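You operate a simulated robot arm through the tools that you are given. There is no shell and no other tool. Be economical: measure what you need, move in short steps, check, and stop when the job is done.

The job below is to be done with a simulated two-armed robot. You get a single attempt, and the scene is never put back.

Task
Shut the water stand's teal drawer, latch the blue cup on the stand and pour in about 40 ml.
Fine: drawer shut, latch with the water stand lever, then pour into the cup from the small white jug; put the jug back. Set down upright: small white jug.

The check looks at the end state, three seconds after you hand in, the way a careful person would. Anything else that was tipped, shoved, dropped, spilled or broken makes it a failure.

Robot
Two 7-joint arms with two-finger grippers on one trunk, on a base that drives. Base frame: it is fixed to the floor where the robot stands at the start and does not move with it; the origin is under the middle of the robot, x ahead of it, y to its left, z up. Units: m, rad, N and s.
The left shoulder is at the start at [0.05, 0.191, 1.192], the right one opposite. With the tool pointing down near the work surface each hand reaches from about 0.1 to 0.74 m from the robot's upright axis, wherever it stands, measured 20 degrees to its own side. Places, roughly: teal drawer [0.5, 0.2, 0.8]; water stand lever [0.7, 0.1, 0.9]; water stand seat [0.7, 0.2, 0.9]. Payload 2.69 kg a hand.
Tool frame (each hand has its own): the origin (TCP) lies between the finger pads and is the grasp point; the fingertips stand 0.02 m ahead of it; z points along the fingers, y is the line along which they close. The gripper opens to 0.1 m. The gripper's body begins 0.063 m behind the TCP.
Orientation is told as [roll, pitch, yaw] about the base's x, y, z axes, in that order, counted from this pose: with the fingers straight down and closing along the base's y, the tool's x points along the base's -x, its y along +y and its z along -z.

Tools
- The arms move only by the tool arm_command. It takes "left_commands", "right_commands" or both (then of equal length, played together; a hand with none holds still); each is a list that holds one entry, the list of rows, each a list of 6 numbers: the shift along the tool's x, y, z in m, then the turn, a rotation vector about the tool's x, y, z in rad. In form: [[[tx, ty, tz, ax, ay, az], ...]]. A call has 1 to 20 rows; each row shifts and turns the commanded pose from where the row before left it, along the tool's axes as they then stand. "left_grip" and "right_grip" are, for a hand that has rows, the opening, from 0 (shut) to 1 (fully open), set as the call begins (left out, the last holds). A row lasts 0.2 s, in which the tool goes at most 0.05 m and 0.15 rad; a call with a longer step from one row to the next is refused whole, and so is a gripper value outside its range. A pose out of reach is approached as far as the arm can. The call stops where the force on the tool passes 40 N (or 10 N more than at its start, if that is more) or the arm is blocked; 0.2 s more then pass. The fingers move at their own pace (about 0.153 m/s each) and stop on an object; they squeeze with about 38 N. The grip force told is the motor's: it shows also when the fingers shut on nothing. Time passes only in rows, and 0.2 s behind the last, so rows that do not move let the fingers close. The reply holds the time, the measured pose of the TCP, the force on the tool along the base axes, the opening and the grip force, in the units named above and with some noise, with the torque about the TCP (base axes, N m) and any sound that the robot's microphone picked up.
- Cameras (640 x 400 px; columns grow to the right, rows downward): "scene" is now at [0.1229, 0.022, 1.3556]; the picture's right is [0.22, -0.97, 0.00], its down [-0.54, -0.13, -0.83] and it looks along [0.81, 0.19, -0.56] (base axes); focal length 278 px, centre (320, 200). "left" rides on the left gripper at [0.07, 0.019, -0.099] in its tool frame; the picture's right is [-0.26, 0.97, 0.00], its down [-0.75, -0.20, -0.63] and it looks along [-0.61, -0.16, 0.78] (tool axes); focal length 230 px, centre (320, 200). "right" rides on the right gripper at [0.07, -0.019, -0.099] in its tool frame; the picture's right is [0.26, 0.97, 0.00], its down [-0.75, 0.20, -0.63] and it looks along [-0.61, 0.16, 0.78] (tool axes); focal length 230 px, centre (320, 200). There is no depth. A picture from a camera that has moved, and an enlarged one, comes with that camera's place and axes in the base frame and with its lens. The place of the scene camera against the robot may be out by one fixed shift of up to 0.012 m in any direction.
- grab_frame(camera): a new picture of that camera. It takes no simulated time.
- lift_body(by): slides the trunk up (or, below 0, down) by that many m; the arms and the scene camera ride with it, the base frame stays. It gives what a move gives, with no picture.
- drive_base(legs): drives the robot by 1 to 6 legs, each [ahead, left, turn to the left] in m, m and rad, along the robot's own axes; the way and the turn of a leg run together, so that a leg with both is an arc; at most 1.5 m and 3.142 rad a leg. The arms and the cameras ride along, it lands a little off, and it stops where it bumps. It gives what a move gives.
- turn_head(pan, tilt): turns the head with the scene camera to pan (to the left, within 1.396 rad either way) and tilt (down, from -0.506 to 1.204), counted from straight ahead of the robot. It gives what a move gives.
- zoom(camera, box): a new picture of the part [left, top, right, bottom] of that camera's present view, enlarged. It takes no simulated time.
- hand_in(): hands the job in; it is judged then, once.

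Go step by step. Nothing tells you exact positions but the pictures and the camera data: compare them with the known pose of the tool, close in by small moves and look again before you grip or let go. The budget is 120 turns and 100 pictures, counting those below and the enlarged ones. Unless the task says otherwise, let go and move clear before handing in, and close with one line.

The tools are called after "Emit:" as a command line: name --argument value ..., lists and objects as JSON in quotes. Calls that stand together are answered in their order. arm_command: Moves the arms, as the interface text tells. Its arguments: {"type":"object","properties":{"left_commands":{"type":"array"},"left_grip":{"type":"number"},"right_commands":{"type":"array"},"right_grip":{"type":"number"}},"required":[]} The other tools are called the same way: lift_body (by) slides the trunk up or down; drive_base (legs) drives the base; turn_head (pan, tilt) turns the head that bears the scene camera; grab_frame (camera) takes a picture; zoom (camera, box) takes an enlarged picture of a part of a camera's view; hand_in () hands the job in.

At the start:

```text
time: 0.0
left_ee_pos: [0.3283, 0.1843, 1.1896]
left_orientation: [-0.001, -0.003, 0.001]
left_contact_force: [-0.5, 0.0, -0.4]
left_wrist_torque: [-0.01, 0.0, -0.03]
left_opening: 0.1001
left_gripper_force: 0.1
right_ee_pos: [0.4247, -0.1346, 1.1838]
right_orientation: [0.002, 0.001, -0.001]
right_contact_force: [-1.0, -0.2, 0.2]
right_wrist_torque: [0.02, -0.01, 0.01]
right_opening: 0.1
right_gripper_force: 0.1
trunk travel left (down, up): [-0.25, 0.073]
robot x, y, heading: [-0.0029, 0.006, 0.004]
head pan, tilt: [0.227, 0.592]
```

scene: 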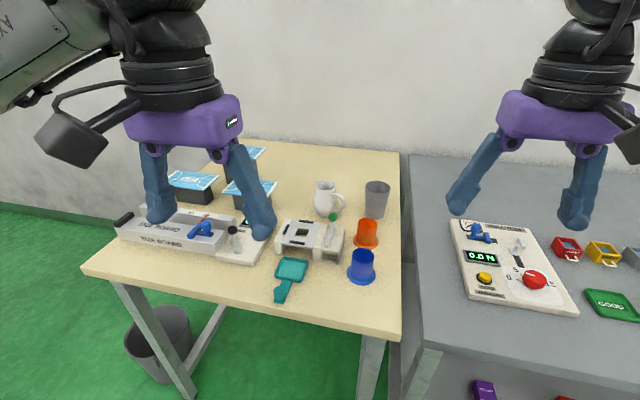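
right: 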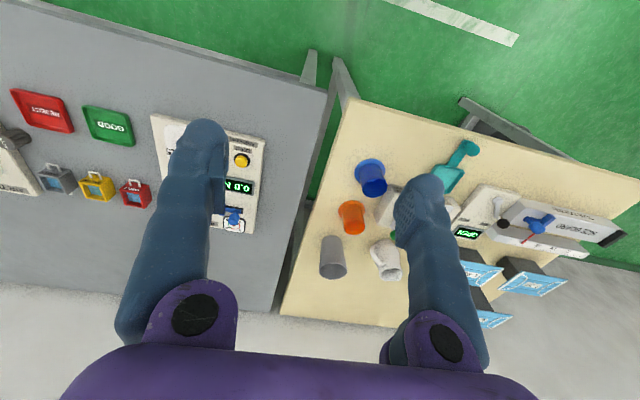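
left: 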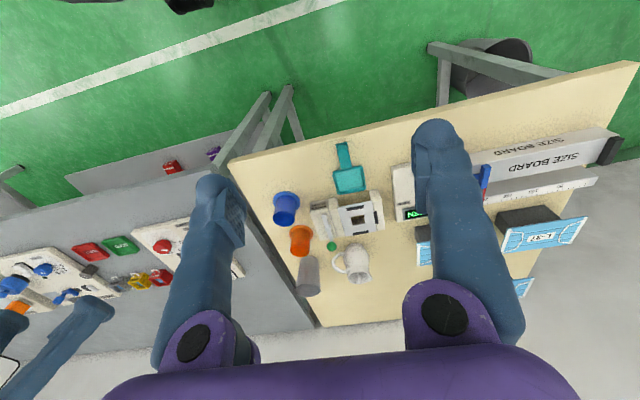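

I see the water stand in the middle of the wooden table with its teal drawer pulled out toward me. The blue cup is to the right of it and the white jug behind it, so I'll enlarge these first.

Emit:
zoom --camera "scene" --box '[240, 160, 420, 310]'

Emit:
zoom --camera "left" --box '[250, 130, 420, 300]'

```text
2.67 times, centred on (330, 235) of scene
camera zoom: at [0.1229, 0.022, 1.3556], right [0.22, -0.97, 0.0], down [-0.54, -0.13, -0.83], along [0.81, 0.19, -0.56], focal length 743 px, centre (293, 107)
```

zoom: 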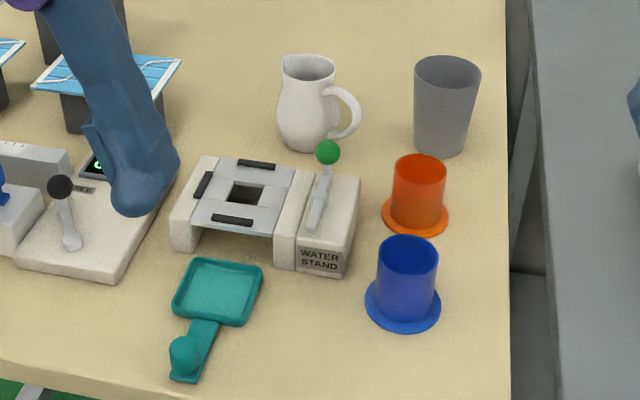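

```text
2.35 times, centred on (335, 215) of left
camera zoom: at [0.2585, 0.2022, 1.2868], right [0.26, 0.97, 0.0], down [0.75, -0.2, 0.63], along [0.61, -0.16, -0.78], focal length 541 px, centre (285, 165)
```

zoom: 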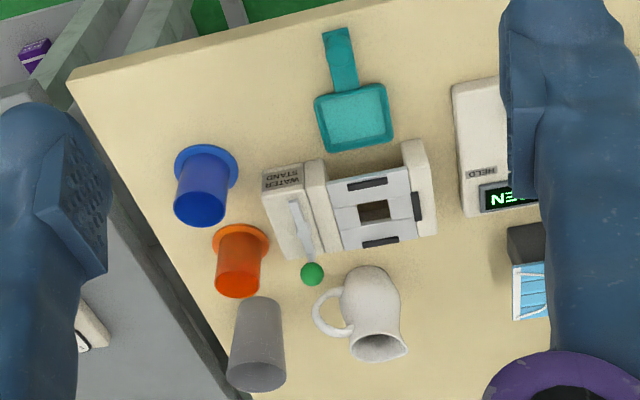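

The knob of the stand's lever is near [0.68, 0.12, 0.93], the drawer handle near [0.47, 0.19, 0.85], and the jug near x 0.83. I'll check the room in front of the base, because I'll want to drive a little closer.

Emit:
turn_head --pan 0.2 --tilt 1.15

Emit:
grab_frame --camera "scene"

```text
time: 1.0
left_ee_pos: [0.3281, 0.185, 1.1889]
left_orientation: [-0.001, -0.001, 0.002]
left_contact_force: [0.1, -1.1, 0.3]
left_wrist_torque: [0.0, -0.01, 0.0]
left_opening: 0.0998
left_gripper_force: 0.0
right_ee_pos: [0.424, -0.1358, 1.184]
right_orientation: [0.002, 0.0, -0.001]
right_contact_force: [0.1, 0.4, 0.2]
right_wrist_torque: [-0.02, -0.04, -0.01]
right_opening: 0.0999
right_gripper_force: 0.0
trunk travel left (down, up): [-0.25, 0.073]
robot x, y, heading: [0.003, -0.0003, 0.003]
head pan, tilt: [0.201, 1.15]
```

```text
94 pictures are left
camera scene: at [0.0949, 0.014, 1.3132], right [0.2, -0.98, 0.0], down [-0.89, -0.18, -0.41], along [0.4, 0.08, -0.91], focal length 278 px, centre (320, 200)
```

scene: 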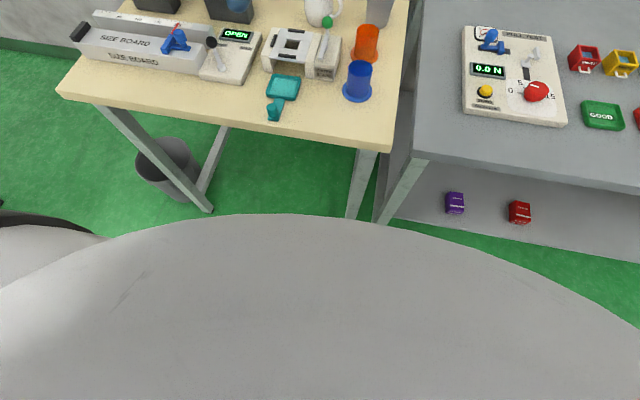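

The table edge is about 0.45 m ahead and the robot's own front hides the floor. I'll drive ahead 0.10 m and look again with the usual tilt.

Emit:
drive_base --legs '[[0.1, 0, 0]]'

Emit:
turn_head --pan 0.25 --tilt 0.75

Emit:
zoom --camera "scene" --box '[200, 80, 440, 280]'

Emit:
grab_frame --camera "left"

```text
time: 2.1
left_ee_pos: [0.4285, 0.1846, 1.1883]
left_orientation: [-0.002, 0.0, 0.002]
left_contact_force: [0.3, 0.1, 0.5]
left_wrist_torque: [0.02, -0.01, 0.0]
left_opening: 0.0998
left_gripper_force: 0.1
right_ee_pos: [0.5233, -0.1356, 1.1844]
right_orientation: [0.0, -0.001, -0.001]
right_contact_force: [-0.2, 0.0, 0.5]
right_wrist_torque: [0.01, 0.02, -0.02]
right_opening: 0.1003
right_gripper_force: 0.0
trunk travel left (down, up): [-0.25, 0.073]
robot x, y, heading: [0.0992, 0.0005, 0.002]
head pan, tilt: [0.201, 1.15]
```

```text
time: 3.0
left_ee_pos: [0.4266, 0.1836, 1.1899]
left_orientation: [-0.002, 0.0, 0.002]
left_contact_force: [1.2, 0.8, 0.1]
left_wrist_torque: [0.0, 0.02, 0.04]
left_opening: 0.1002
left_gripper_force: 0.0
right_ee_pos: [0.5226, -0.135, 1.1839]
right_orientation: [-0.001, 0.001, -0.002]
right_contact_force: [-0.4, 0.2, -0.1]
right_wrist_torque: [0.02, -0.03, 0.0]
right_opening: 0.0999
right_gripper_force: 0.1
trunk travel left (down, up): [-0.25, 0.073]
robot x, y, heading: [0.0981, 0.0001, 0.004]
head pan, tilt: [0.25, 0.75]
```

```text
2.00 times, centred on (320, 180) of scene
camera zoom: at [0.2154, 0.0226, 1.342], right [0.25, -0.97, 0.0], down [-0.66, -0.17, -0.73], along [0.71, 0.18, -0.68], focal length 557 px, centre (320, 240)
```

zoom: 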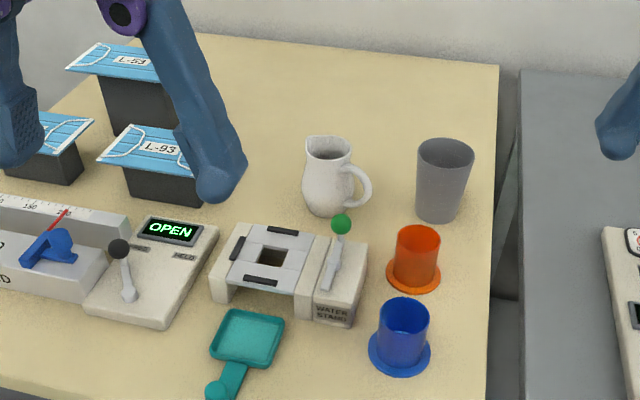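

```text
92 pictures are left
camera left: at [0.357, 0.2022, 1.2869], right [0.26, 0.97, 0.0], down [0.75, -0.2, 0.63], along [0.61, -0.16, -0.78], focal length 230 px, centre (320, 200)
```

left: 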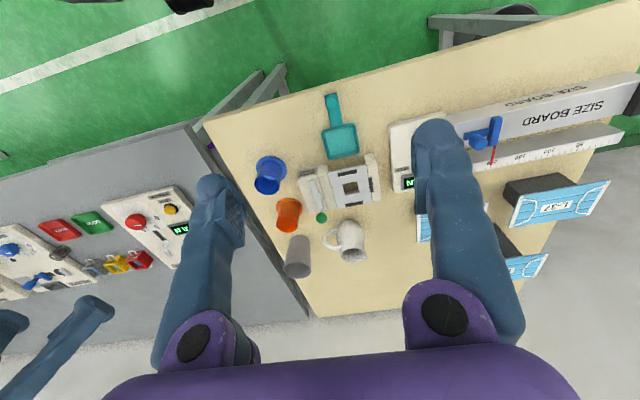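

The stand lines up with the base axes, with its seat near [0.66, 0.19] and the drawer along y≈0.19. I'll lower the closed left hand in front of the drawer handle and look.

Emit:
arm_command --left_commands '[[[0.006, 0.0015, 0.04, 0, 0, 0], [0.006, 0.0015, 0.04, 0, 0, 0], [0.006, 0.0015, 0.04, 0, 0, 0], [0.006, 0.0015, 0.04, 0, 0, 0], [0.006, 0.0015, 0.04, 0, 0, 0]]]' --left_grip 0

Emit:
grab_frame --camera "left"

Emit:
grab_frame --camera "scene"

```text
time: 4.2
left_ee_pos: [0.3971, 0.1929, 0.9866]
left_orientation: [-0.003, -0.002, 0.002]
left_contact_force: [-0.9, 0.2, 0.3]
left_wrist_torque: [0.0, -0.03, -0.02]
left_opening: 0.0001
left_gripper_force: 29.9
right_ee_pos: [0.5237, -0.1346, 1.1843]
right_orientation: [0.0, 0.0, -0.003]
right_contact_force: [0.5, 0.8, 0.2]
right_wrist_torque: [-0.02, 0.0, 0.01]
right_opening: 0.0999
right_gripper_force: 0.1
trunk travel left (down, up): [-0.25, 0.073]
robot x, y, heading: [0.1023, -0.0001, -0.002]
head pan, tilt: [0.25, 0.75]
```

```text
91 pictures are left
camera left: at [0.3276, 0.2102, 1.0854], right [0.26, 0.97, 0.0], down [0.75, -0.2, 0.63], along [0.61, -0.16, -0.78], focal length 230 px, centre (320, 200)
```

left: 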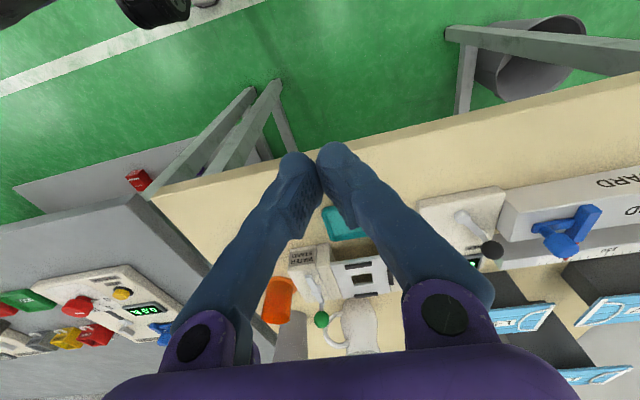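

```text
90 pictures are left
camera scene: at [0.2153, 0.023, 1.3421], right [0.25, -0.97, 0.0], down [-0.66, -0.17, -0.73], along [0.71, 0.18, -0.68], focal length 278 px, centre (320, 200)
```

scene: 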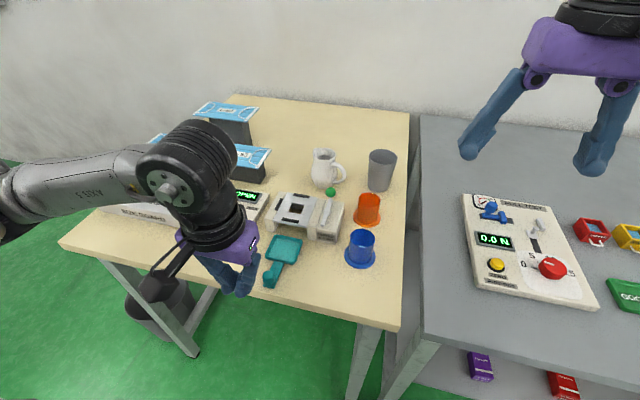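

The hand is lined up with the handle (y≈0.19) and in front of the table edge. I'll lower it to handle height and creep forward.

Emit:
arm_command --left_commands '[[[0, 0, 0.045, 0, 0, 0], [0, 0, 0.045, 0, 0, 0], [0, 0, 0.045, 0, 0, 0], [-0.015, 0, 0, 0, 0, 0], [-0.015, 0, 0, 0, 0, 0]]]'

Emit:
zoom --camera "left" --box '[220, 100, 420, 260]'

Emit:
zoom --camera "scene" --box '[200, 180, 400, 310]'

```text
time: 5.4
left_ee_pos: [0.4282, 0.1917, 0.8538]
left_orientation: [-0.002, 0.001, 0.002]
left_contact_force: [0.8, -0.2, -0.1]
left_wrist_torque: [0.01, -0.01, 0.0]
left_opening: 0.0
left_gripper_force: 29.2
right_ee_pos: [0.5219, -0.1348, 1.184]
right_orientation: [0.0, 0.0, -0.003]
right_contact_force: [0.1, 0.6, 0.4]
right_wrist_torque: [0.0, 0.01, 0.03]
right_opening: 0.1
right_gripper_force: 0.0
trunk travel left (down, up): [-0.25, 0.073]
robot x, y, heading: [0.0945, -0.0015, 0.002]
head pan, tilt: [0.25, 0.75]
```

```text
2.50 times, centred on (320, 180) of left
camera zoom: at [0.3576, 0.2096, 0.9513], right [0.26, 0.97, 0.0], down [0.75, -0.2, 0.63], along [0.61, -0.16, -0.78], focal length 575 px, centre (320, 250)
```

zoom: 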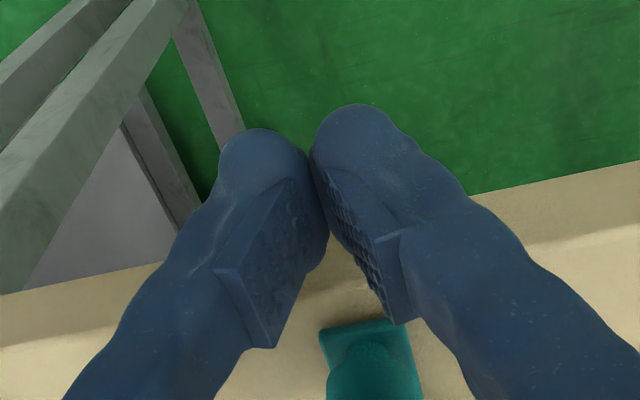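

```text
3.08 times, centred on (300, 245) of scene
camera zoom: at [0.2155, 0.0227, 1.342], right [0.25, -0.97, 0.0], down [-0.66, -0.17, -0.73], along [0.71, 0.18, -0.68], focal length 857 px, centre (382, 62)
```

zoom: 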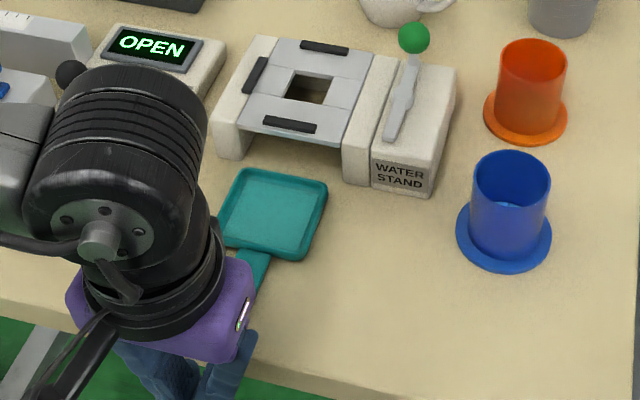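

The handle end sits near x≈0.497, y≈0.188, just ahead of the fingertips. I'll push forward slowly.

Emit:
arm_command --left_commands '[[[-0.015, -0.003, 0, 0, 0, 0], [-0.015, 0, 0, 0, 0, 0], [-0.015, 0, 0, 0, 0, 0], [-0.015, 0, 0, 0, 0, 0], [-0.015, 0, 0, 0, 0, 0], [-0.015, 0, 0, 0, 0, 0]]]'

Emit:
zoom --camera "scene" --box '[200, 180, 400, 310]'

```text
time: 6.1
left_ee_pos: [0.4465, 0.188, 0.8541]
left_orientation: [-0.001, 0.026, -0.007]
left_contact_force: [-18.0, 6.1, 23.7]
left_wrist_torque: [-0.03, -0.03, 0.23]
left_opening: 0.0
left_gripper_force: 30.1
right_ee_pos: [0.5223, -0.1339, 1.1843]
right_orientation: [0.001, 0.001, 0.0]
right_contact_force: [0.9, 0.4, -0.6]
right_wrist_torque: [0.0, 0.04, 0.03]
right_opening: 0.0998
right_gripper_force: 0.1
trunk travel left (down, up): [-0.25, 0.073]
robot x, y, heading: [0.0994, 0.0019, -0.001]
head pan, tilt: [0.25, 0.75]
stopped in row 3 (left hand): the force on the tool passed its limit at 48 N (the readings are from after the stop); the commanded pose is now the measured one
```

```text
3.08 times, centred on (300, 245) of scene
camera zoom: at [0.2138, 0.0228, 1.3426], right [0.25, -0.97, 0.0], down [-0.66, -0.17, -0.73], along [0.71, 0.18, -0.68], focal length 857 px, centre (382, 62)
```

zoom: 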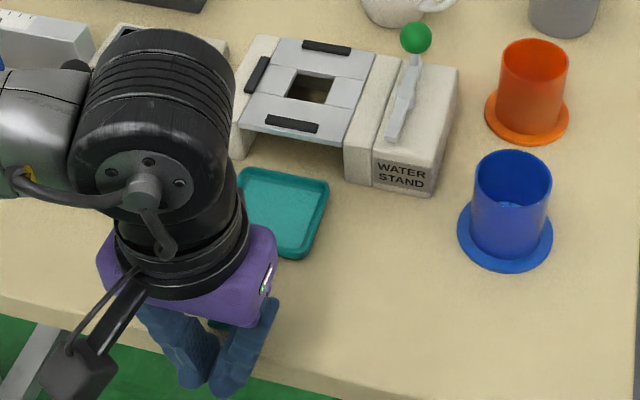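

The fingertips met the table edge, so the tabletop is about 0.84 and not 0.82. I'll back off, rise a little and look again.

Emit:
arm_command --left_commands '[[[0.012, 0, 0, 0, 0, 0], [0, 0.002, -0.012, 0, -0.026, 0], [0, 0.0, -0.011, 0, 0, 0]]]'

Emit:
zoom --camera "left" --box '[220, 100, 420, 260]'

```text
time: 6.9
left_ee_pos: [0.4378, 0.1893, 0.8745]
left_orientation: [0.001, -0.004, -0.004]
left_contact_force: [0.1, 0.1, -0.3]
left_wrist_torque: [0.03, -0.02, 0.02]
left_opening: 0.0
left_gripper_force: 29.3
right_ee_pos: [0.5223, -0.1345, 1.1833]
right_orientation: [0.0, 0.0, 0.0]
right_contact_force: [-0.2, 0.4, -0.2]
right_wrist_torque: [0.0, 0.01, 0.0]
right_opening: 0.0999
right_gripper_force: 0.1
trunk travel left (down, up): [-0.25, 0.073]
robot x, y, heading: [0.1007, 0.0022, -0.003]
head pan, tilt: [0.25, 0.75]
```

```text
2.50 times, centred on (320, 180) of left
camera zoom: at [0.3676, 0.2081, 0.9723], right [0.26, 0.96, 0.0], down [0.75, -0.2, 0.63], along [0.61, -0.17, -0.77], focal length 575 px, centre (320, 250)
```

zoom: 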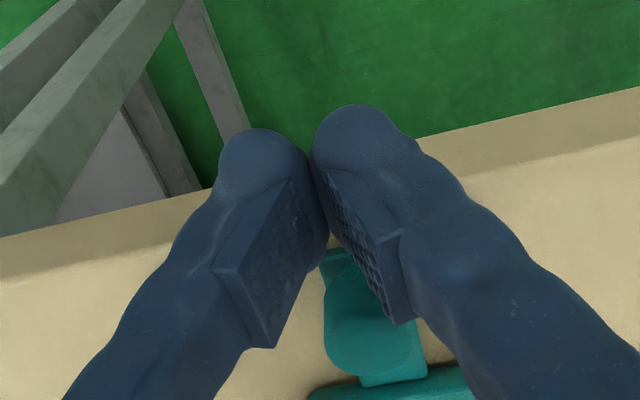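

The knob post stands right ahead at y≈0.194. I'll push it in small steps.

Emit:
arm_command --left_commands '[[[-0.01, 0.004, 0, 0, 0, 0], [-0.01, 0, 0, 0, 0, 0], [-0.01, 0, 0, 0, 0, 0], [-0.01, 0, 0, 0, 0, 0], [-0.01, 0, 0, 0, 0, 0]]]'

Emit:
zoom --camera "scene" --box '[200, 180, 400, 310]'

Emit:
zoom --camera "left" --box '[220, 100, 420, 260]'

```text
time: 8.1
left_ee_pos: [0.4877, 0.1937, 0.8763]
left_orientation: [-0.001, -0.004, -0.006]
left_contact_force: [0.8, 0.0, 0.3]
left_wrist_torque: [0.03, 0.04, -0.01]
left_opening: 0.0
left_gripper_force: 29.2
right_ee_pos: [0.5238, -0.1341, 1.184]
right_orientation: [0.0, 0.002, 0.0]
right_contact_force: [-0.2, 0.7, 0.3]
right_wrist_torque: [0.01, 0.01, 0.02]
right_opening: 0.1
right_gripper_force: 0.0
trunk travel left (down, up): [-0.25, 0.073]
robot x, y, heading: [0.0969, -0.0004, 0.001]
head pan, tilt: [0.25, 0.75]
```

```text
3.08 times, centred on (300, 245) of scene
camera zoom: at [0.2151, 0.0227, 1.342], right [0.25, -0.97, 0.0], down [-0.66, -0.17, -0.73], along [0.71, 0.18, -0.68], focal length 857 px, centre (382, 62)
```

zoom: 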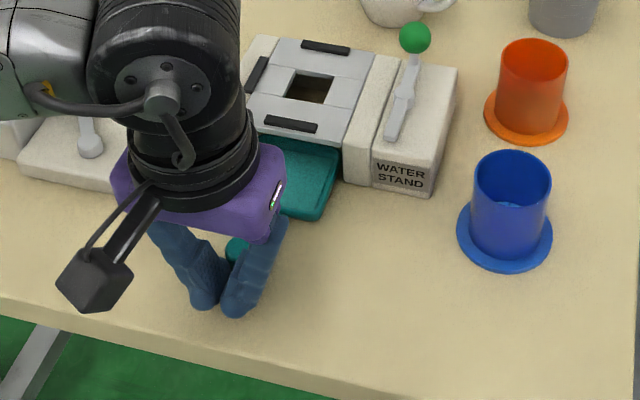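

```text
2.50 times, centred on (320, 180) of left
camera zoom: at [0.4183, 0.2119, 0.9736], right [0.26, 0.96, 0.0], down [0.75, -0.2, 0.63], along [0.61, -0.17, -0.77], focal length 575 px, centre (320, 250)
```

zoom: 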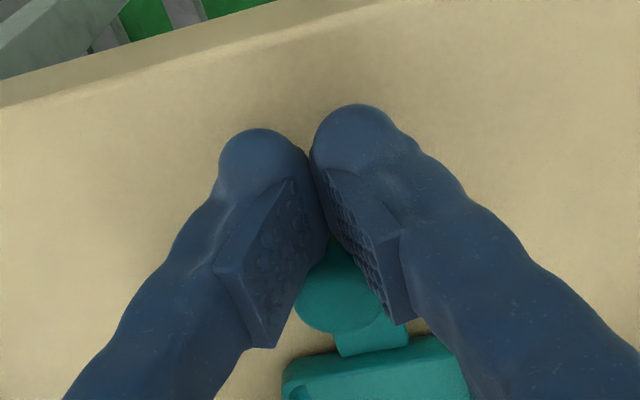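

The drawer is sliding in cleanly, so I'll keep pushing.

Emit:
arm_command --left_commands '[[[-0.01, 0, 0, 0, 0, 0], [-0.01, 0, 0, 0, 0, 0], [-0.01, 0, 0, 0, 0, 0], [-0.01, 0, 0, 0, 0, 0], [-0.01, 0, 0, 0, 0, 0], [-0.01, 0, 0, 0, 0, 0]]]'

Emit:
zoom --camera "scene" --box '[200, 180, 400, 310]'

Emit:
zoom --camera "left" --box '[220, 100, 420, 260]'

```text
time: 9.5
left_ee_pos: [0.5485, 0.193, 0.876]
left_orientation: [-0.002, -0.005, -0.005]
left_contact_force: [0.0, 1.2, 1.2]
left_wrist_torque: [0.01, 0.04, 0.01]
left_opening: 0.0
left_gripper_force: 29.6
right_ee_pos: [0.5224, -0.134, 1.1838]
right_orientation: [0.001, 0.001, 0.001]
right_contact_force: [0.2, 0.9, -1.3]
right_wrist_torque: [0.01, 0.02, 0.02]
right_opening: 0.1001
right_gripper_force: 0.2
trunk travel left (down, up): [-0.25, 0.073]
robot x, y, heading: [0.0991, 0.0008, -0.0]
head pan, tilt: [0.25, 0.75]
```

```text
3.08 times, centred on (300, 245) of scene
camera zoom: at [0.2151, 0.0227, 1.342], right [0.25, -0.97, 0.0], down [-0.66, -0.17, -0.73], along [0.71, 0.18, -0.68], focal length 857 px, centre (382, 62)
```

zoom: 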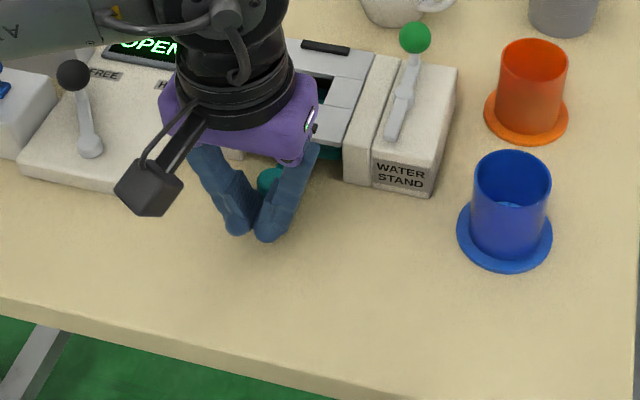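

```text
2.50 times, centred on (320, 180) of left
camera zoom: at [0.4778, 0.2119, 0.9728], right [0.26, 0.96, 0.0], down [0.75, -0.2, 0.63], along [0.61, -0.17, -0.78], focal length 575 px, centre (320, 250)
```

zoom: 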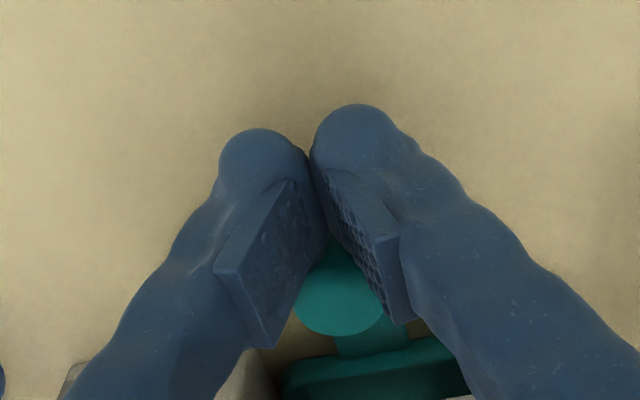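

The tray is mostly under the seat now. I'll use finer steps, watching for the end stop.

Emit:
arm_command --left_commands '[[[-0.005, 0, 0, 0, 0, 0], [-0.005, 0, 0, 0, 0, 0], [-0.004, 0, 0, 0, 0, 0], [-0.004, 0, 0, 0, 0, 0]]]'

Emit:
zoom --camera "left" --box '[220, 100, 420, 260]'

```text
time: 10.1
left_ee_pos: [0.5494, 0.1913, 0.8731]
left_orientation: [0.0, 0.02, -0.016]
left_contact_force: [-15.7, -1.2, 8.3]
left_wrist_torque: [-0.05, 0.06, 0.03]
left_opening: 0.006
left_gripper_force: 29.2
right_ee_pos: [0.5223, -0.1325, 1.184]
right_orientation: [0.002, 0.0, 0.003]
right_contact_force: [0.5, -0.2, 0.1]
right_wrist_torque: [0.02, 0.03, 0.02]
right_opening: 0.1001
right_gripper_force: 0.1
trunk travel left (down, up): [-0.25, 0.073]
robot x, y, heading: [0.0992, -0.0012, 0.001]
head pan, tilt: [0.25, 0.75]
stopped in row 3 (left hand): the force on the tool passed its limit at 44 N (the readings are from after the stop); the commanded pose is now the measured one
```

```text
2.50 times, centred on (320, 180) of left
camera zoom: at [0.4812, 0.2106, 0.9719], right [0.27, 0.96, -0.01], down [0.76, -0.21, 0.62], along [0.59, -0.17, -0.79], focal length 575 px, centre (320, 250)
```

zoom: 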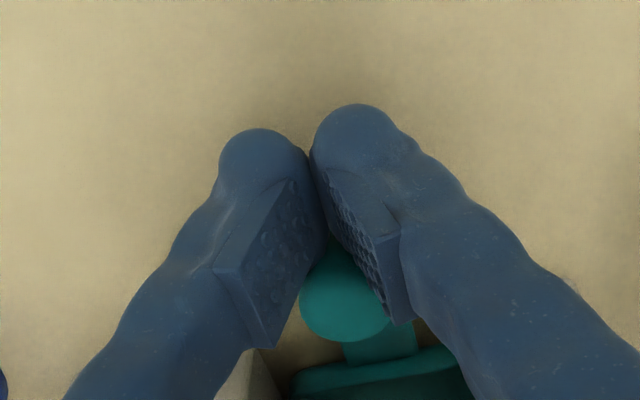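

There was firm resistance at x≈0.55, which may be the drawer's end stop. I'll back off to the left and check.

Emit:
arm_command --left_commands '[[[0.02, 0, -0.005, 0, -0.02, 0], [0.04, 0, -0.02, 0, 0, 0], [0.04, 0, -0.03, 0, 0, 0], [0.0, 0.03, -0.04, 0, 0, 0], [0, 0.03, -0.04, 0, 0, 0], [0, 0.03, -0.03, 0, 0, 0]]]'

Emit:
zoom --camera "scene" --box '[200, 130, 400, 270]'

Emit:
zoom --camera "left" --box '[120, 100, 400, 320]'

```text
time: 11.5
left_ee_pos: [0.4525, 0.2857, 1.0384]
left_orientation: [0.0, -0.007, -0.012]
left_contact_force: [0.4, 0.8, 0.0]
left_wrist_torque: [0.0, -0.01, -0.03]
left_opening: 0.0
left_gripper_force: 29.3
right_ee_pos: [0.5213, -0.1337, 1.1848]
right_orientation: [0.0, 0.0, 0.002]
right_contact_force: [0.6, 0.2, 0.7]
right_wrist_torque: [0.03, 0.0, -0.01]
right_opening: 0.0998
right_gripper_force: 0.1
trunk travel left (down, up): [-0.25, 0.073]
robot x, y, heading: [0.0959, 0.0, 0.001]
head pan, tilt: [0.25, 0.75]
```

```text
2.86 times, centred on (300, 200) of scene
camera zoom: at [0.2139, 0.0234, 1.342], right [0.25, -0.97, 0.0], down [-0.66, -0.17, -0.73], along [0.71, 0.18, -0.68], focal length 796 px, centre (377, 200)
```

zoom: 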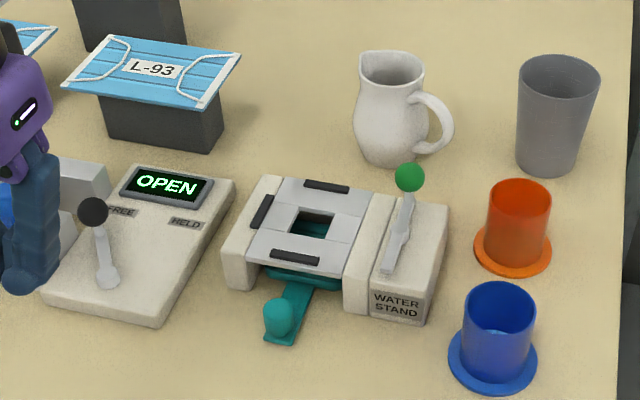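

```text
1.82 times, centred on (260, 210) of left
camera zoom: at [0.3821, 0.3044, 1.136], right [0.27, 0.96, 0.0], down [0.74, -0.21, 0.63], along [0.61, -0.17, -0.77], focal length 418 px, centre (429, 182)
```

zoom: 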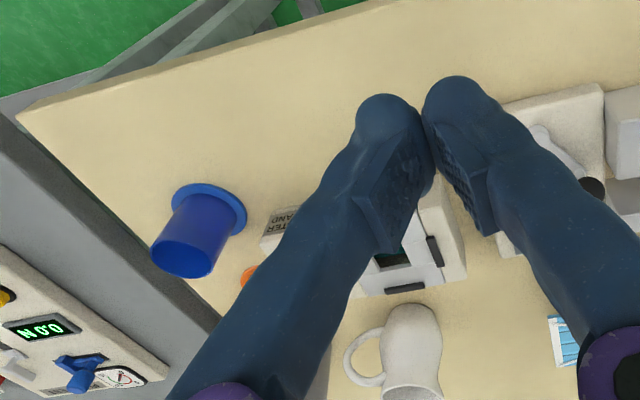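

The drawer looks home, with its tray centred under the seat. Next is the blue cup at about [0.588, 0.027], rim at about z 0.91, so I'll bring the opened left hand above it and move the right hand out of the way.

Emit:
arm_command --left_commands '[[[0, 0, -0.01, 0, 0, 0.01], [-0.02, -0.037, 0, 0, 0, 0], [-0.02, -0.037, 0, 0, 0, 0], [-0.02, -0.037, 0, 0, 0, 0], [-0.02, -0.037, 0, 0, 0, 0], [-0.02, -0.037, 0, 0, 0, 0], [-0.02, -0.037, 0, 0, 0, 0], [-0.015, -0.037, 0, 0, 0, 0]]]' --right_commands '[[[0, -0.02, 0, 0, 0, 0], [0, -0.02, 0, 0, 0, 0], [0, -0.02, 0, 0, 0, 0], [0, -0.02, 0, 0, 0, 0], [0, -0.02, 0, 0, 0, 0], [0, -0.02, 0, 0, 0, 0], [0, 0, 0, 0, 0, 0], [0, 0, 0, 0, 0, 0]]]' --left_grip 1

Emit:
grab_frame --camera "left"

Emit:
grab_frame --camera "scene"

```text
time: 13.3
left_ee_pos: [0.5818, 0.02, 1.0475]
left_orientation: [0.004, -0.007, -0.022]
left_contact_force: [0.2, -0.1, -0.4]
left_wrist_torque: [0.03, 0.0, 0.03]
left_opening: 0.1001
left_gripper_force: 0.0
right_ee_pos: [0.5226, -0.2548, 1.1842]
right_orientation: [0.002, -0.001, -0.001]
right_contact_force: [0.0, -0.1, 0.3]
right_wrist_torque: [0.07, -0.02, -0.01]
right_opening: 0.1
right_gripper_force: 0.0
trunk travel left (down, up): [-0.25, 0.073]
robot x, y, heading: [0.0959, -0.0008, 0.0]
head pan, tilt: [0.25, 0.75]
```

```text
78 pictures are left
camera left: at [0.5111, 0.0403, 1.1443], right [0.28, 0.96, 0.0], down [0.74, -0.22, 0.63], along [0.61, -0.17, -0.77], focal length 230 px, centre (320, 200)
```

left: 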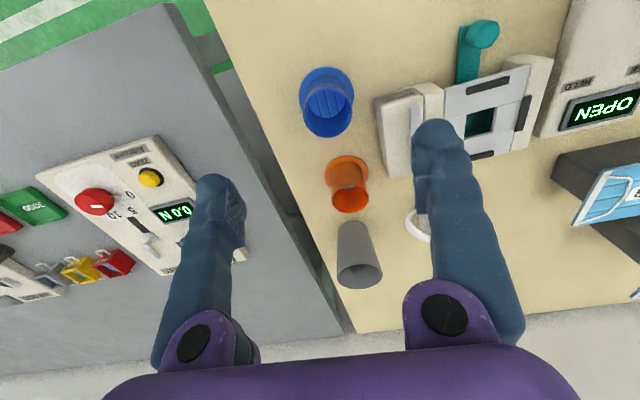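

```text
77 pictures are left
camera scene: at [0.2144, 0.0217, 1.342], right [0.25, -0.97, 0.0], down [-0.66, -0.17, -0.73], along [0.71, 0.18, -0.68], focal length 278 px, centre (320, 200)
```

scene: 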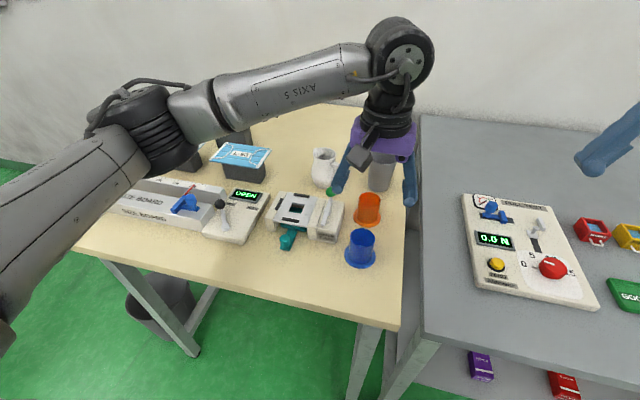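

The cup axis is near [0.591, 0.0275]. I'll centre over it with the fingers a bit narrower, because the stand is close on the left, and go partway down to check.

Emit:
arm_command --left_commands '[[[-0.009, 0.0075, 0, 0, 0, -0.022], [0, 0, 0.035, 0, 0, 0], [0, 0, 0.035, 0, 0, 0], [0, 0, 0.035, 0, 0, 0]]]' --left_grip 0.8

Emit:
grab_frame --camera "left"

Emit:
zoom --camera "scene" --box '[260, 130, 440, 280]'

```text
time: 14.3
left_ee_pos: [0.5903, 0.0295, 0.942]
left_orientation: [0.001, -0.007, 0.0]
left_contact_force: [0.1, -0.7, -0.4]
left_wrist_torque: [-0.05, 0.01, -0.01]
left_opening: 0.0798
left_gripper_force: 0.1
right_ee_pos: [0.5229, -0.2534, 1.1857]
right_orientation: [-0.001, -0.002, 0.001]
right_contact_force: [-0.7, -0.4, 0.7]
right_wrist_torque: [0.0, -0.02, 0.01]
right_opening: 0.1003
right_gripper_force: 0.0
trunk travel left (down, up): [-0.25, 0.073]
robot x, y, heading: [0.097, -0.0009, 0.001]
head pan, tilt: [0.25, 0.75]
```

```text
76 pictures are left
camera left: at [0.5201, 0.0482, 1.0399], right [0.26, 0.97, 0.0], down [0.75, -0.2, 0.63], along [0.61, -0.16, -0.77], focal length 230 px, centre (320, 200)
```

left: 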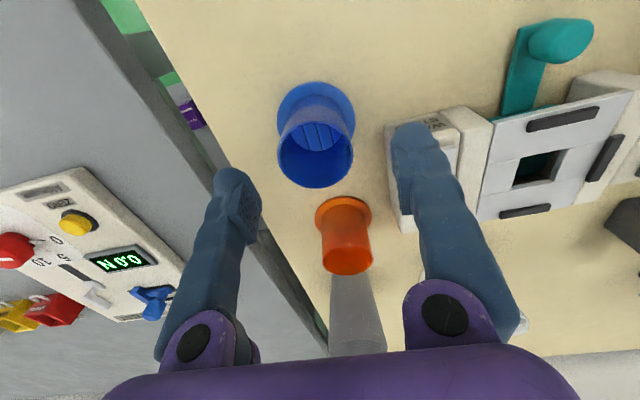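

```text
2.67 times, centred on (350, 205) of scene
camera zoom: at [0.2146, 0.0231, 1.342], right [0.25, -0.97, 0.0], down [-0.66, -0.17, -0.73], along [0.71, 0.18, -0.68], focal length 743 px, centre (240, 187)
```

zoom: 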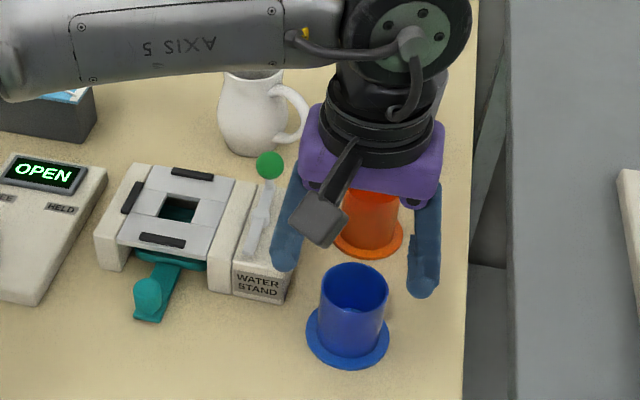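

The cup is centred at about [0.586, 0.028]. I'll narrow the fingers to clear the stand's block, go down around the cup and close.

Emit:
arm_command --left_commands '[[[0.004, -0.001, 0, 0, 0, 0], [0, 0, 0, 0, 0, 0], [0, 0, 0.02, 0, 0, 0], [0, 0, 0.02, 0, 0, 0], [0, 0, 0.014, 0, 0, 0]]]' --left_grip 0.68

Emit:
grab_frame --camera "left"

Emit:
zoom --camera "scene" --box '[260, 130, 440, 280]'

```text
time: 15.5
left_ee_pos: [0.5869, 0.029, 0.8876]
left_orientation: [0.002, -0.007, 0.001]
left_contact_force: [-0.1, -0.2, 0.6]
left_wrist_torque: [-0.01, -0.05, -0.01]
left_opening: 0.0677
left_gripper_force: 0.0
right_ee_pos: [0.5208, -0.2534, 1.1843]
right_orientation: [0.0, 0.002, 0.002]
right_contact_force: [0.4, 0.5, 0.1]
right_wrist_torque: [-0.01, 0.0, 0.0]
right_opening: 0.0998
right_gripper_force: 0.1
trunk travel left (down, up): [-0.25, 0.073]
robot x, y, heading: [0.0972, -0.0006, -0.0]
head pan, tilt: [0.25, 0.75]
```

```text
74 pictures are left
camera left: at [0.5163, 0.0467, 0.986], right [0.26, 0.97, 0.0], down [0.75, -0.2, 0.63], along [0.61, -0.16, -0.77], focal length 230 px, centre (320, 200)
```

left: 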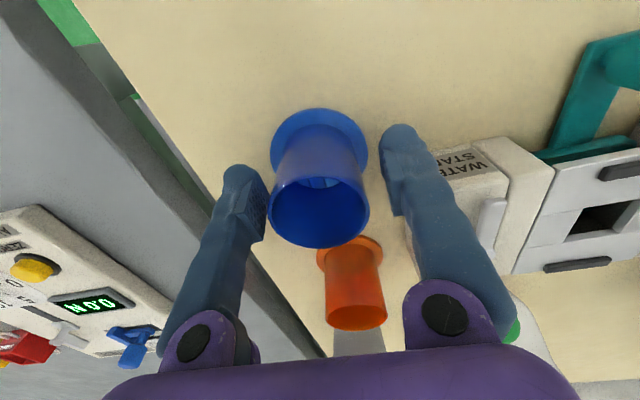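

```text
2.67 times, centred on (350, 205) of scene
camera zoom: at [0.2144, 0.023, 1.342], right [0.25, -0.97, 0.0], down [-0.66, -0.17, -0.73], along [0.71, 0.18, -0.68], focal length 743 px, centre (240, 187)
```

zoom: 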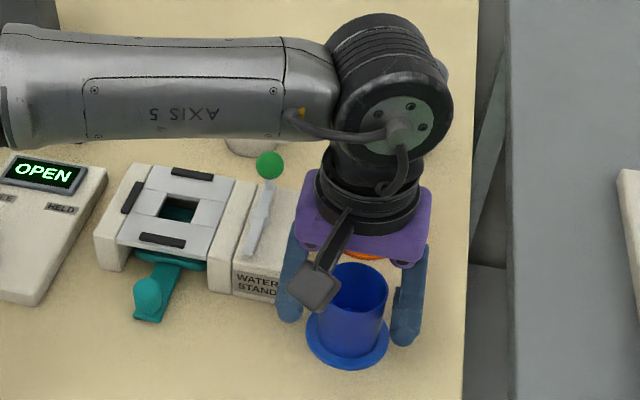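

The fingers straddle the cup and are centred. I'll close, let it settle, and lift.

Emit:
arm_command --left_commands '[[[0, 0, 0, 0, 0, 0], [0, 0, 0, 0, 0, 0], [0, 0, 0, 0, 0, 0], [0, 0, -0.02, 0, 0, 0], [0, 0, -0.03, 0, 0, 0], [0, 0, -0.04, 0, 0, 0]]]' --left_grip 0

Emit:
grab_frame --camera "left"

Emit:
zoom --camera "scene" --box '[240, 100, 440, 280]'

```text
time: 16.9
left_ee_pos: [0.5856, 0.0287, 0.9783]
left_orientation: [0.002, -0.009, 0.0]
left_contact_force: [0.2, -0.5, -1.4]
left_wrist_torque: [0.04, -0.03, 0.04]
left_opening: 0.0493
left_gripper_force: 38.0
right_ee_pos: [0.5221, -0.2524, 1.1849]
right_orientation: [-0.001, 0.001, 0.001]
right_contact_force: [-0.1, 0.7, -0.4]
right_wrist_torque: [-0.03, -0.01, 0.0]
right_opening: 0.1001
right_gripper_force: 0.0
trunk travel left (down, up): [-0.25, 0.073]
robot x, y, heading: [0.0971, -0.0016, 0.003]
head pan, tilt: [0.25, 0.75]
```

```text
72 pictures are left
camera left: at [0.5155, 0.0462, 1.0769], right [0.26, 0.97, 0.0], down [0.75, -0.2, 0.63], along [0.61, -0.16, -0.77], focal length 230 px, centre (320, 200)
```

left: 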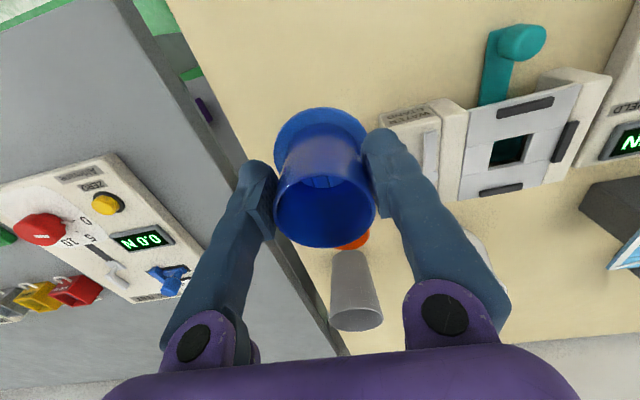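

```text
2.22 times, centred on (340, 190) of scene
camera zoom: at [0.2139, 0.0228, 1.342], right [0.25, -0.97, 0.0], down [-0.66, -0.17, -0.73], along [0.71, 0.18, -0.68], focal length 619 px, centre (276, 222)
```

zoom: 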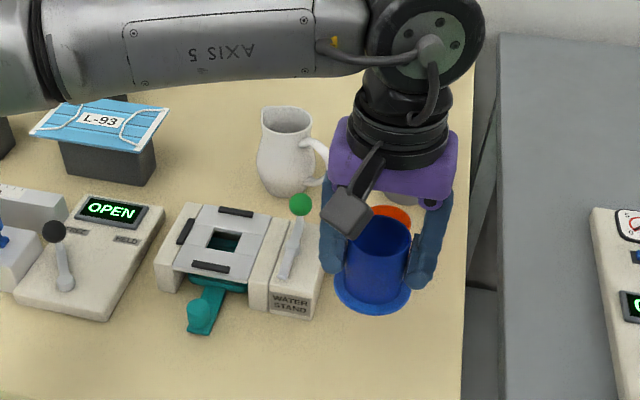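

The cup is held (0.049 m wide). The seat centre works out at about [0.660, 0.192, 0.885], so I'll raise the cup above the lever knob and carry it over the seat.

Emit:
arm_command --left_commands '[[[0, 0, -0.035, 0, 0, 0], [0, 0, -0.035, 0, 0, 0], [-0.015, 0.033, 0, 0, 0, 0], [-0.015, 0.033, 0, 0, 0, 0], [-0.015, 0.033, 0, 0, 0, 0], [-0.015, 0.033, 0, 0, 0, 0], [-0.016, 0.031, 0, 0, 0, 0], [0, 0, 0.03, 0, 0, 0], [0, 0, 0.03, 0, 0, 0]]]'

Emit:
grab_frame --camera "left"

Emit:
zoom --camera "scene" --box '[220, 120, 400, 270]'

```text
time: 18.9
left_ee_pos: [0.6624, 0.1928, 0.9907]
left_orientation: [0.0, -0.005, 0.0]
left_contact_force: [-0.4, 0.5, 0.4]
left_wrist_torque: [-0.04, 0.04, 0.02]
left_opening: 0.0492
left_gripper_force: 37.3
right_ee_pos: [0.5215, -0.2546, 1.1848]
right_orientation: [-0.001, -0.001, 0.002]
right_contact_force: [-0.4, -0.4, 0.3]
right_wrist_torque: [-0.03, 0.01, 0.0]
right_opening: 0.1
right_gripper_force: 0.0
trunk travel left (down, up): [-0.25, 0.073]
robot x, y, heading: [0.0971, -0.0007, 0.001]
head pan, tilt: [0.25, 0.75]
```

```text
70 pictures are left
camera left: at [0.5922, 0.2105, 1.087], right [0.26, 0.97, 0.0], down [0.75, -0.2, 0.63], along [0.61, -0.16, -0.77], focal length 230 px, centre (320, 200)
```

left: 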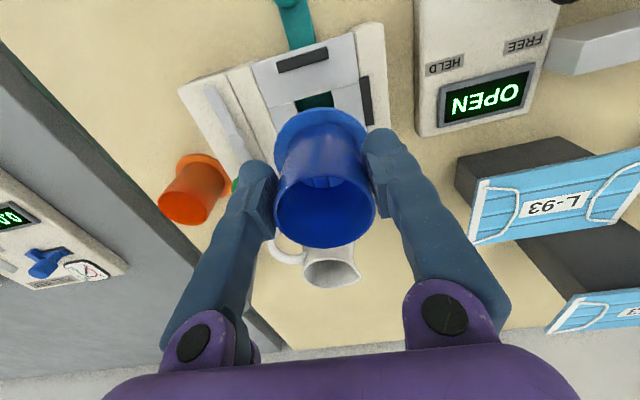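

```text
2.67 times, centred on (310, 195) of scene
camera zoom: at [0.2146, 0.0233, 1.342], right [0.25, -0.97, 0.0], down [-0.66, -0.17, -0.73], along [0.71, 0.18, -0.68], focal length 743 px, centre (347, 213)
```

zoom: 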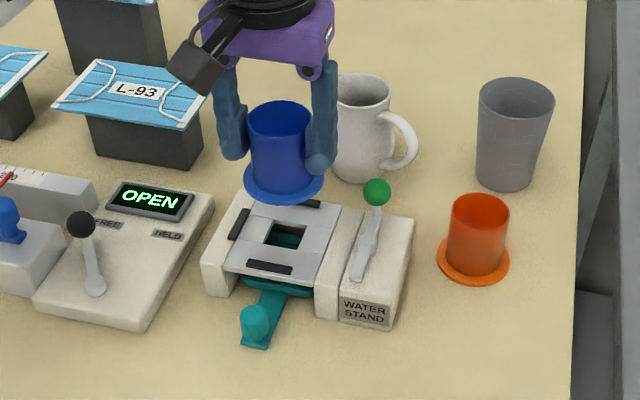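

The cup is above the seat and within about 2 mm. I'll lower it close and look from both views.

Emit:
arm_command --left_commands '[[[0.001, -0.0015, 0.02, 0, 0, 0], [0, 0, 0.02, 0, 0, 0], [0, 0, 0.009, 0, 0, 0]]]'

Emit:
zoom --camera "scene" --box '[240, 150, 360, 250]'

Emit:
zoom --camera "left" --box '[220, 40, 420, 200]'

```text
time: 19.7
left_ee_pos: [0.6623, 0.1916, 0.941]
left_orientation: [0.0, -0.007, -0.001]
left_contact_force: [-0.7, -0.2, -0.4]
left_wrist_torque: [-0.01, 0.02, -0.05]
left_opening: 0.0493
left_gripper_force: 37.4
right_ee_pos: [0.521, -0.2534, 1.1847]
right_orientation: [0.001, 0.0, 0.0]
right_contact_force: [1.2, -0.2, -0.2]
right_wrist_torque: [0.02, -0.01, 0.02]
right_opening: 0.1001
right_gripper_force: 0.1
trunk travel left (down, up): [-0.25, 0.073]
robot x, y, heading: [0.0959, 0.0013, 0.002]
head pan, tilt: [0.25, 0.75]
```

```text
4.00 times, centred on (300, 200) of scene
camera zoom: at [0.2144, 0.023, 1.342], right [0.25, -0.97, 0.0], down [-0.66, -0.17, -0.73], along [0.71, 0.18, -0.68], focal length 1114 px, centre (400, 200)
```

zoom: 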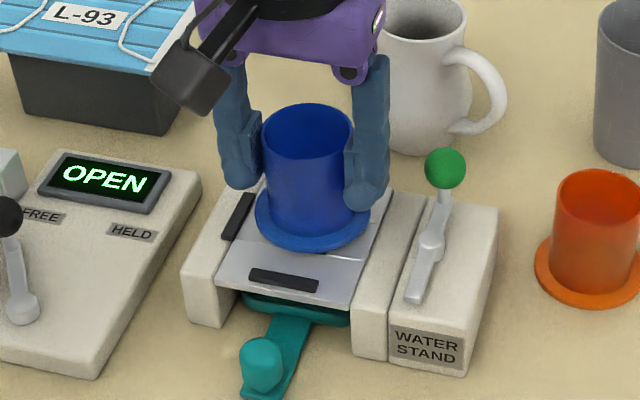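

```text
2.50 times, centred on (320, 120) of left
camera zoom: at [0.5912, 0.2085, 1.0383], right [0.26, 0.97, 0.0], down [0.75, -0.2, 0.63], along [0.61, -0.16, -0.77], focal length 575 px, centre (320, 400)
```

zoom: 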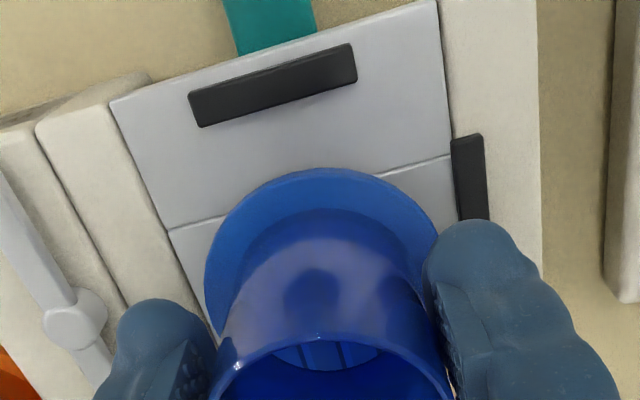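

The cup sits about 7 mm too far back relative to the seat bars, so I'll shift it toward me and re-check.

Emit:
arm_command --left_commands '[[[0.0075, 0, 0, 0, 0, 0], [0, 0, 0.004, 0, 0, 0]]]'

Emit:
zoom --camera "scene" --box '[250, 160, 340, 240]'

Emit:
zoom --camera "left" --box '[220, 40, 420, 200]'

```text
time: 20.3
left_ee_pos: [0.6544, 0.1907, 0.9364]
left_orientation: [0.0, -0.005, 0.002]
left_contact_force: [-0.4, -0.6, -0.5]
left_wrist_torque: [0.05, 0.02, 0.02]
left_opening: 0.0495
left_gripper_force: 37.8
right_ee_pos: [0.5217, -0.2533, 1.1851]
right_orientation: [-0.001, 0.0, 0.0]
right_contact_force: [-0.1, 1.0, -0.1]
right_wrist_torque: [0.02, 0.02, -0.04]
right_opening: 0.1001
right_gripper_force: 0.1
trunk travel left (down, up): [-0.25, 0.073]
robot x, y, heading: [0.0987, -0.0012, -0.002]
head pan, tilt: [0.25, 0.75]
```

```text
5.00 times, centred on (295, 200) of scene
camera zoom: at [0.2145, 0.0229, 1.342], right [0.25, -0.97, 0.0], down [-0.66, -0.17, -0.73], along [0.71, 0.18, -0.68], focal length 1393 px, centre (445, 200)
```

zoom: 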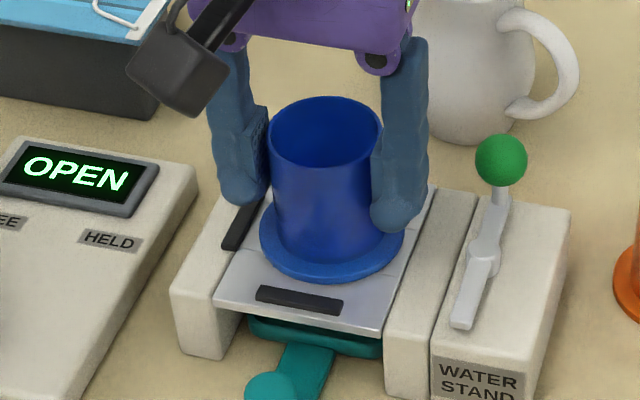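

```text
2.50 times, centred on (320, 120) of left
camera zoom: at [0.5838, 0.2083, 1.034], right [0.26, 0.97, 0.0], down [0.75, -0.2, 0.63], along [0.61, -0.16, -0.77], focal length 575 px, centre (320, 400)
```

zoom: 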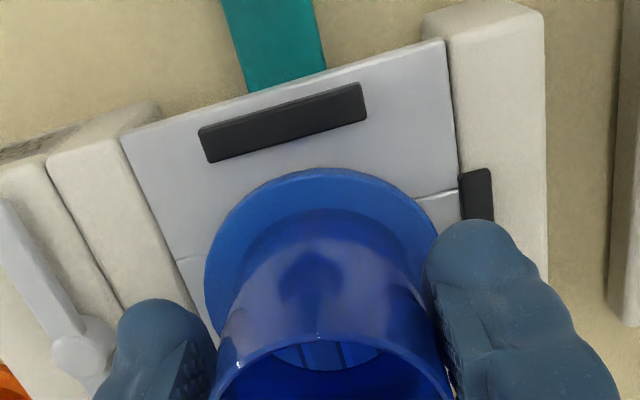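

Nearly centred now. I'll nudge 2 mm more toward me and lower gently until the cup touches the seat.

Emit:
arm_command --left_commands '[[[0.002, 0.0005, 0.002, 0, 0, 0], [0, 0, 0.002, 0, 0, 0]]]'

Emit:
arm_command --left_commands '[[[0, 0, 0.002, 0, 0, 0], [0, 0, 0, 0, 0, 0]]]'

Emit:
zoom --camera "scene" --box '[250, 160, 340, 240]'

```text
time: 20.9
left_ee_pos: [0.6525, 0.1898, 0.9334]
left_orientation: [0.0, -0.01, 0.0]
left_contact_force: [0.0, 1.9, 9.9]
left_wrist_torque: [0.2, 0.13, -0.03]
left_opening: 0.0494
left_gripper_force: 38.4
right_ee_pos: [0.5213, -0.254, 1.1849]
right_orientation: [0.001, -0.001, 0.001]
right_contact_force: [0.3, 0.1, -0.5]
right_wrist_torque: [0.0, 0.0, 0.0]
right_opening: 0.1002
right_gripper_force: 0.0
trunk travel left (down, up): [-0.25, 0.073]
robot x, y, heading: [0.1008, -0.0006, 0.0]
head pan, tilt: [0.25, 0.75]
```

```text
time: 21.5
left_ee_pos: [0.6529, 0.1921, 0.9345]
left_orientation: [0.0, -0.014, 0.002]
left_contact_force: [2.5, 4.5, 27.2]
left_wrist_torque: [0.13, 0.33, -0.05]
left_opening: 0.0493
left_gripper_force: 38.2
right_ee_pos: [0.5204, -0.2538, 1.1861]
right_orientation: [-0.001, -0.003, 0.001]
right_contact_force: [0.5, 0.0, -1.5]
right_wrist_torque: [0.01, -0.01, 0.0]
right_opening: 0.1
right_gripper_force: 0.1
trunk travel left (down, up): [-0.25, 0.073]
robot x, y, heading: [0.0975, -0.0015, -0.005]
head pan, tilt: [0.25, 0.75]
```

```text
5.00 times, centred on (295, 200) of scene
camera zoom: at [0.212, 0.0226, 1.3426], right [0.25, -0.97, 0.0], down [-0.66, -0.17, -0.73], along [0.71, 0.18, -0.68], focal length 1393 px, centre (445, 200)
```

zoom: 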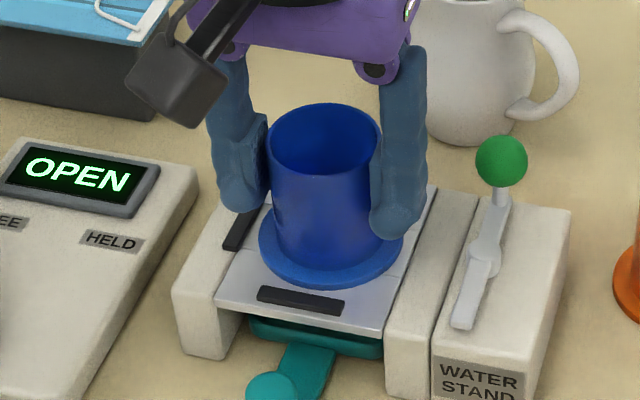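

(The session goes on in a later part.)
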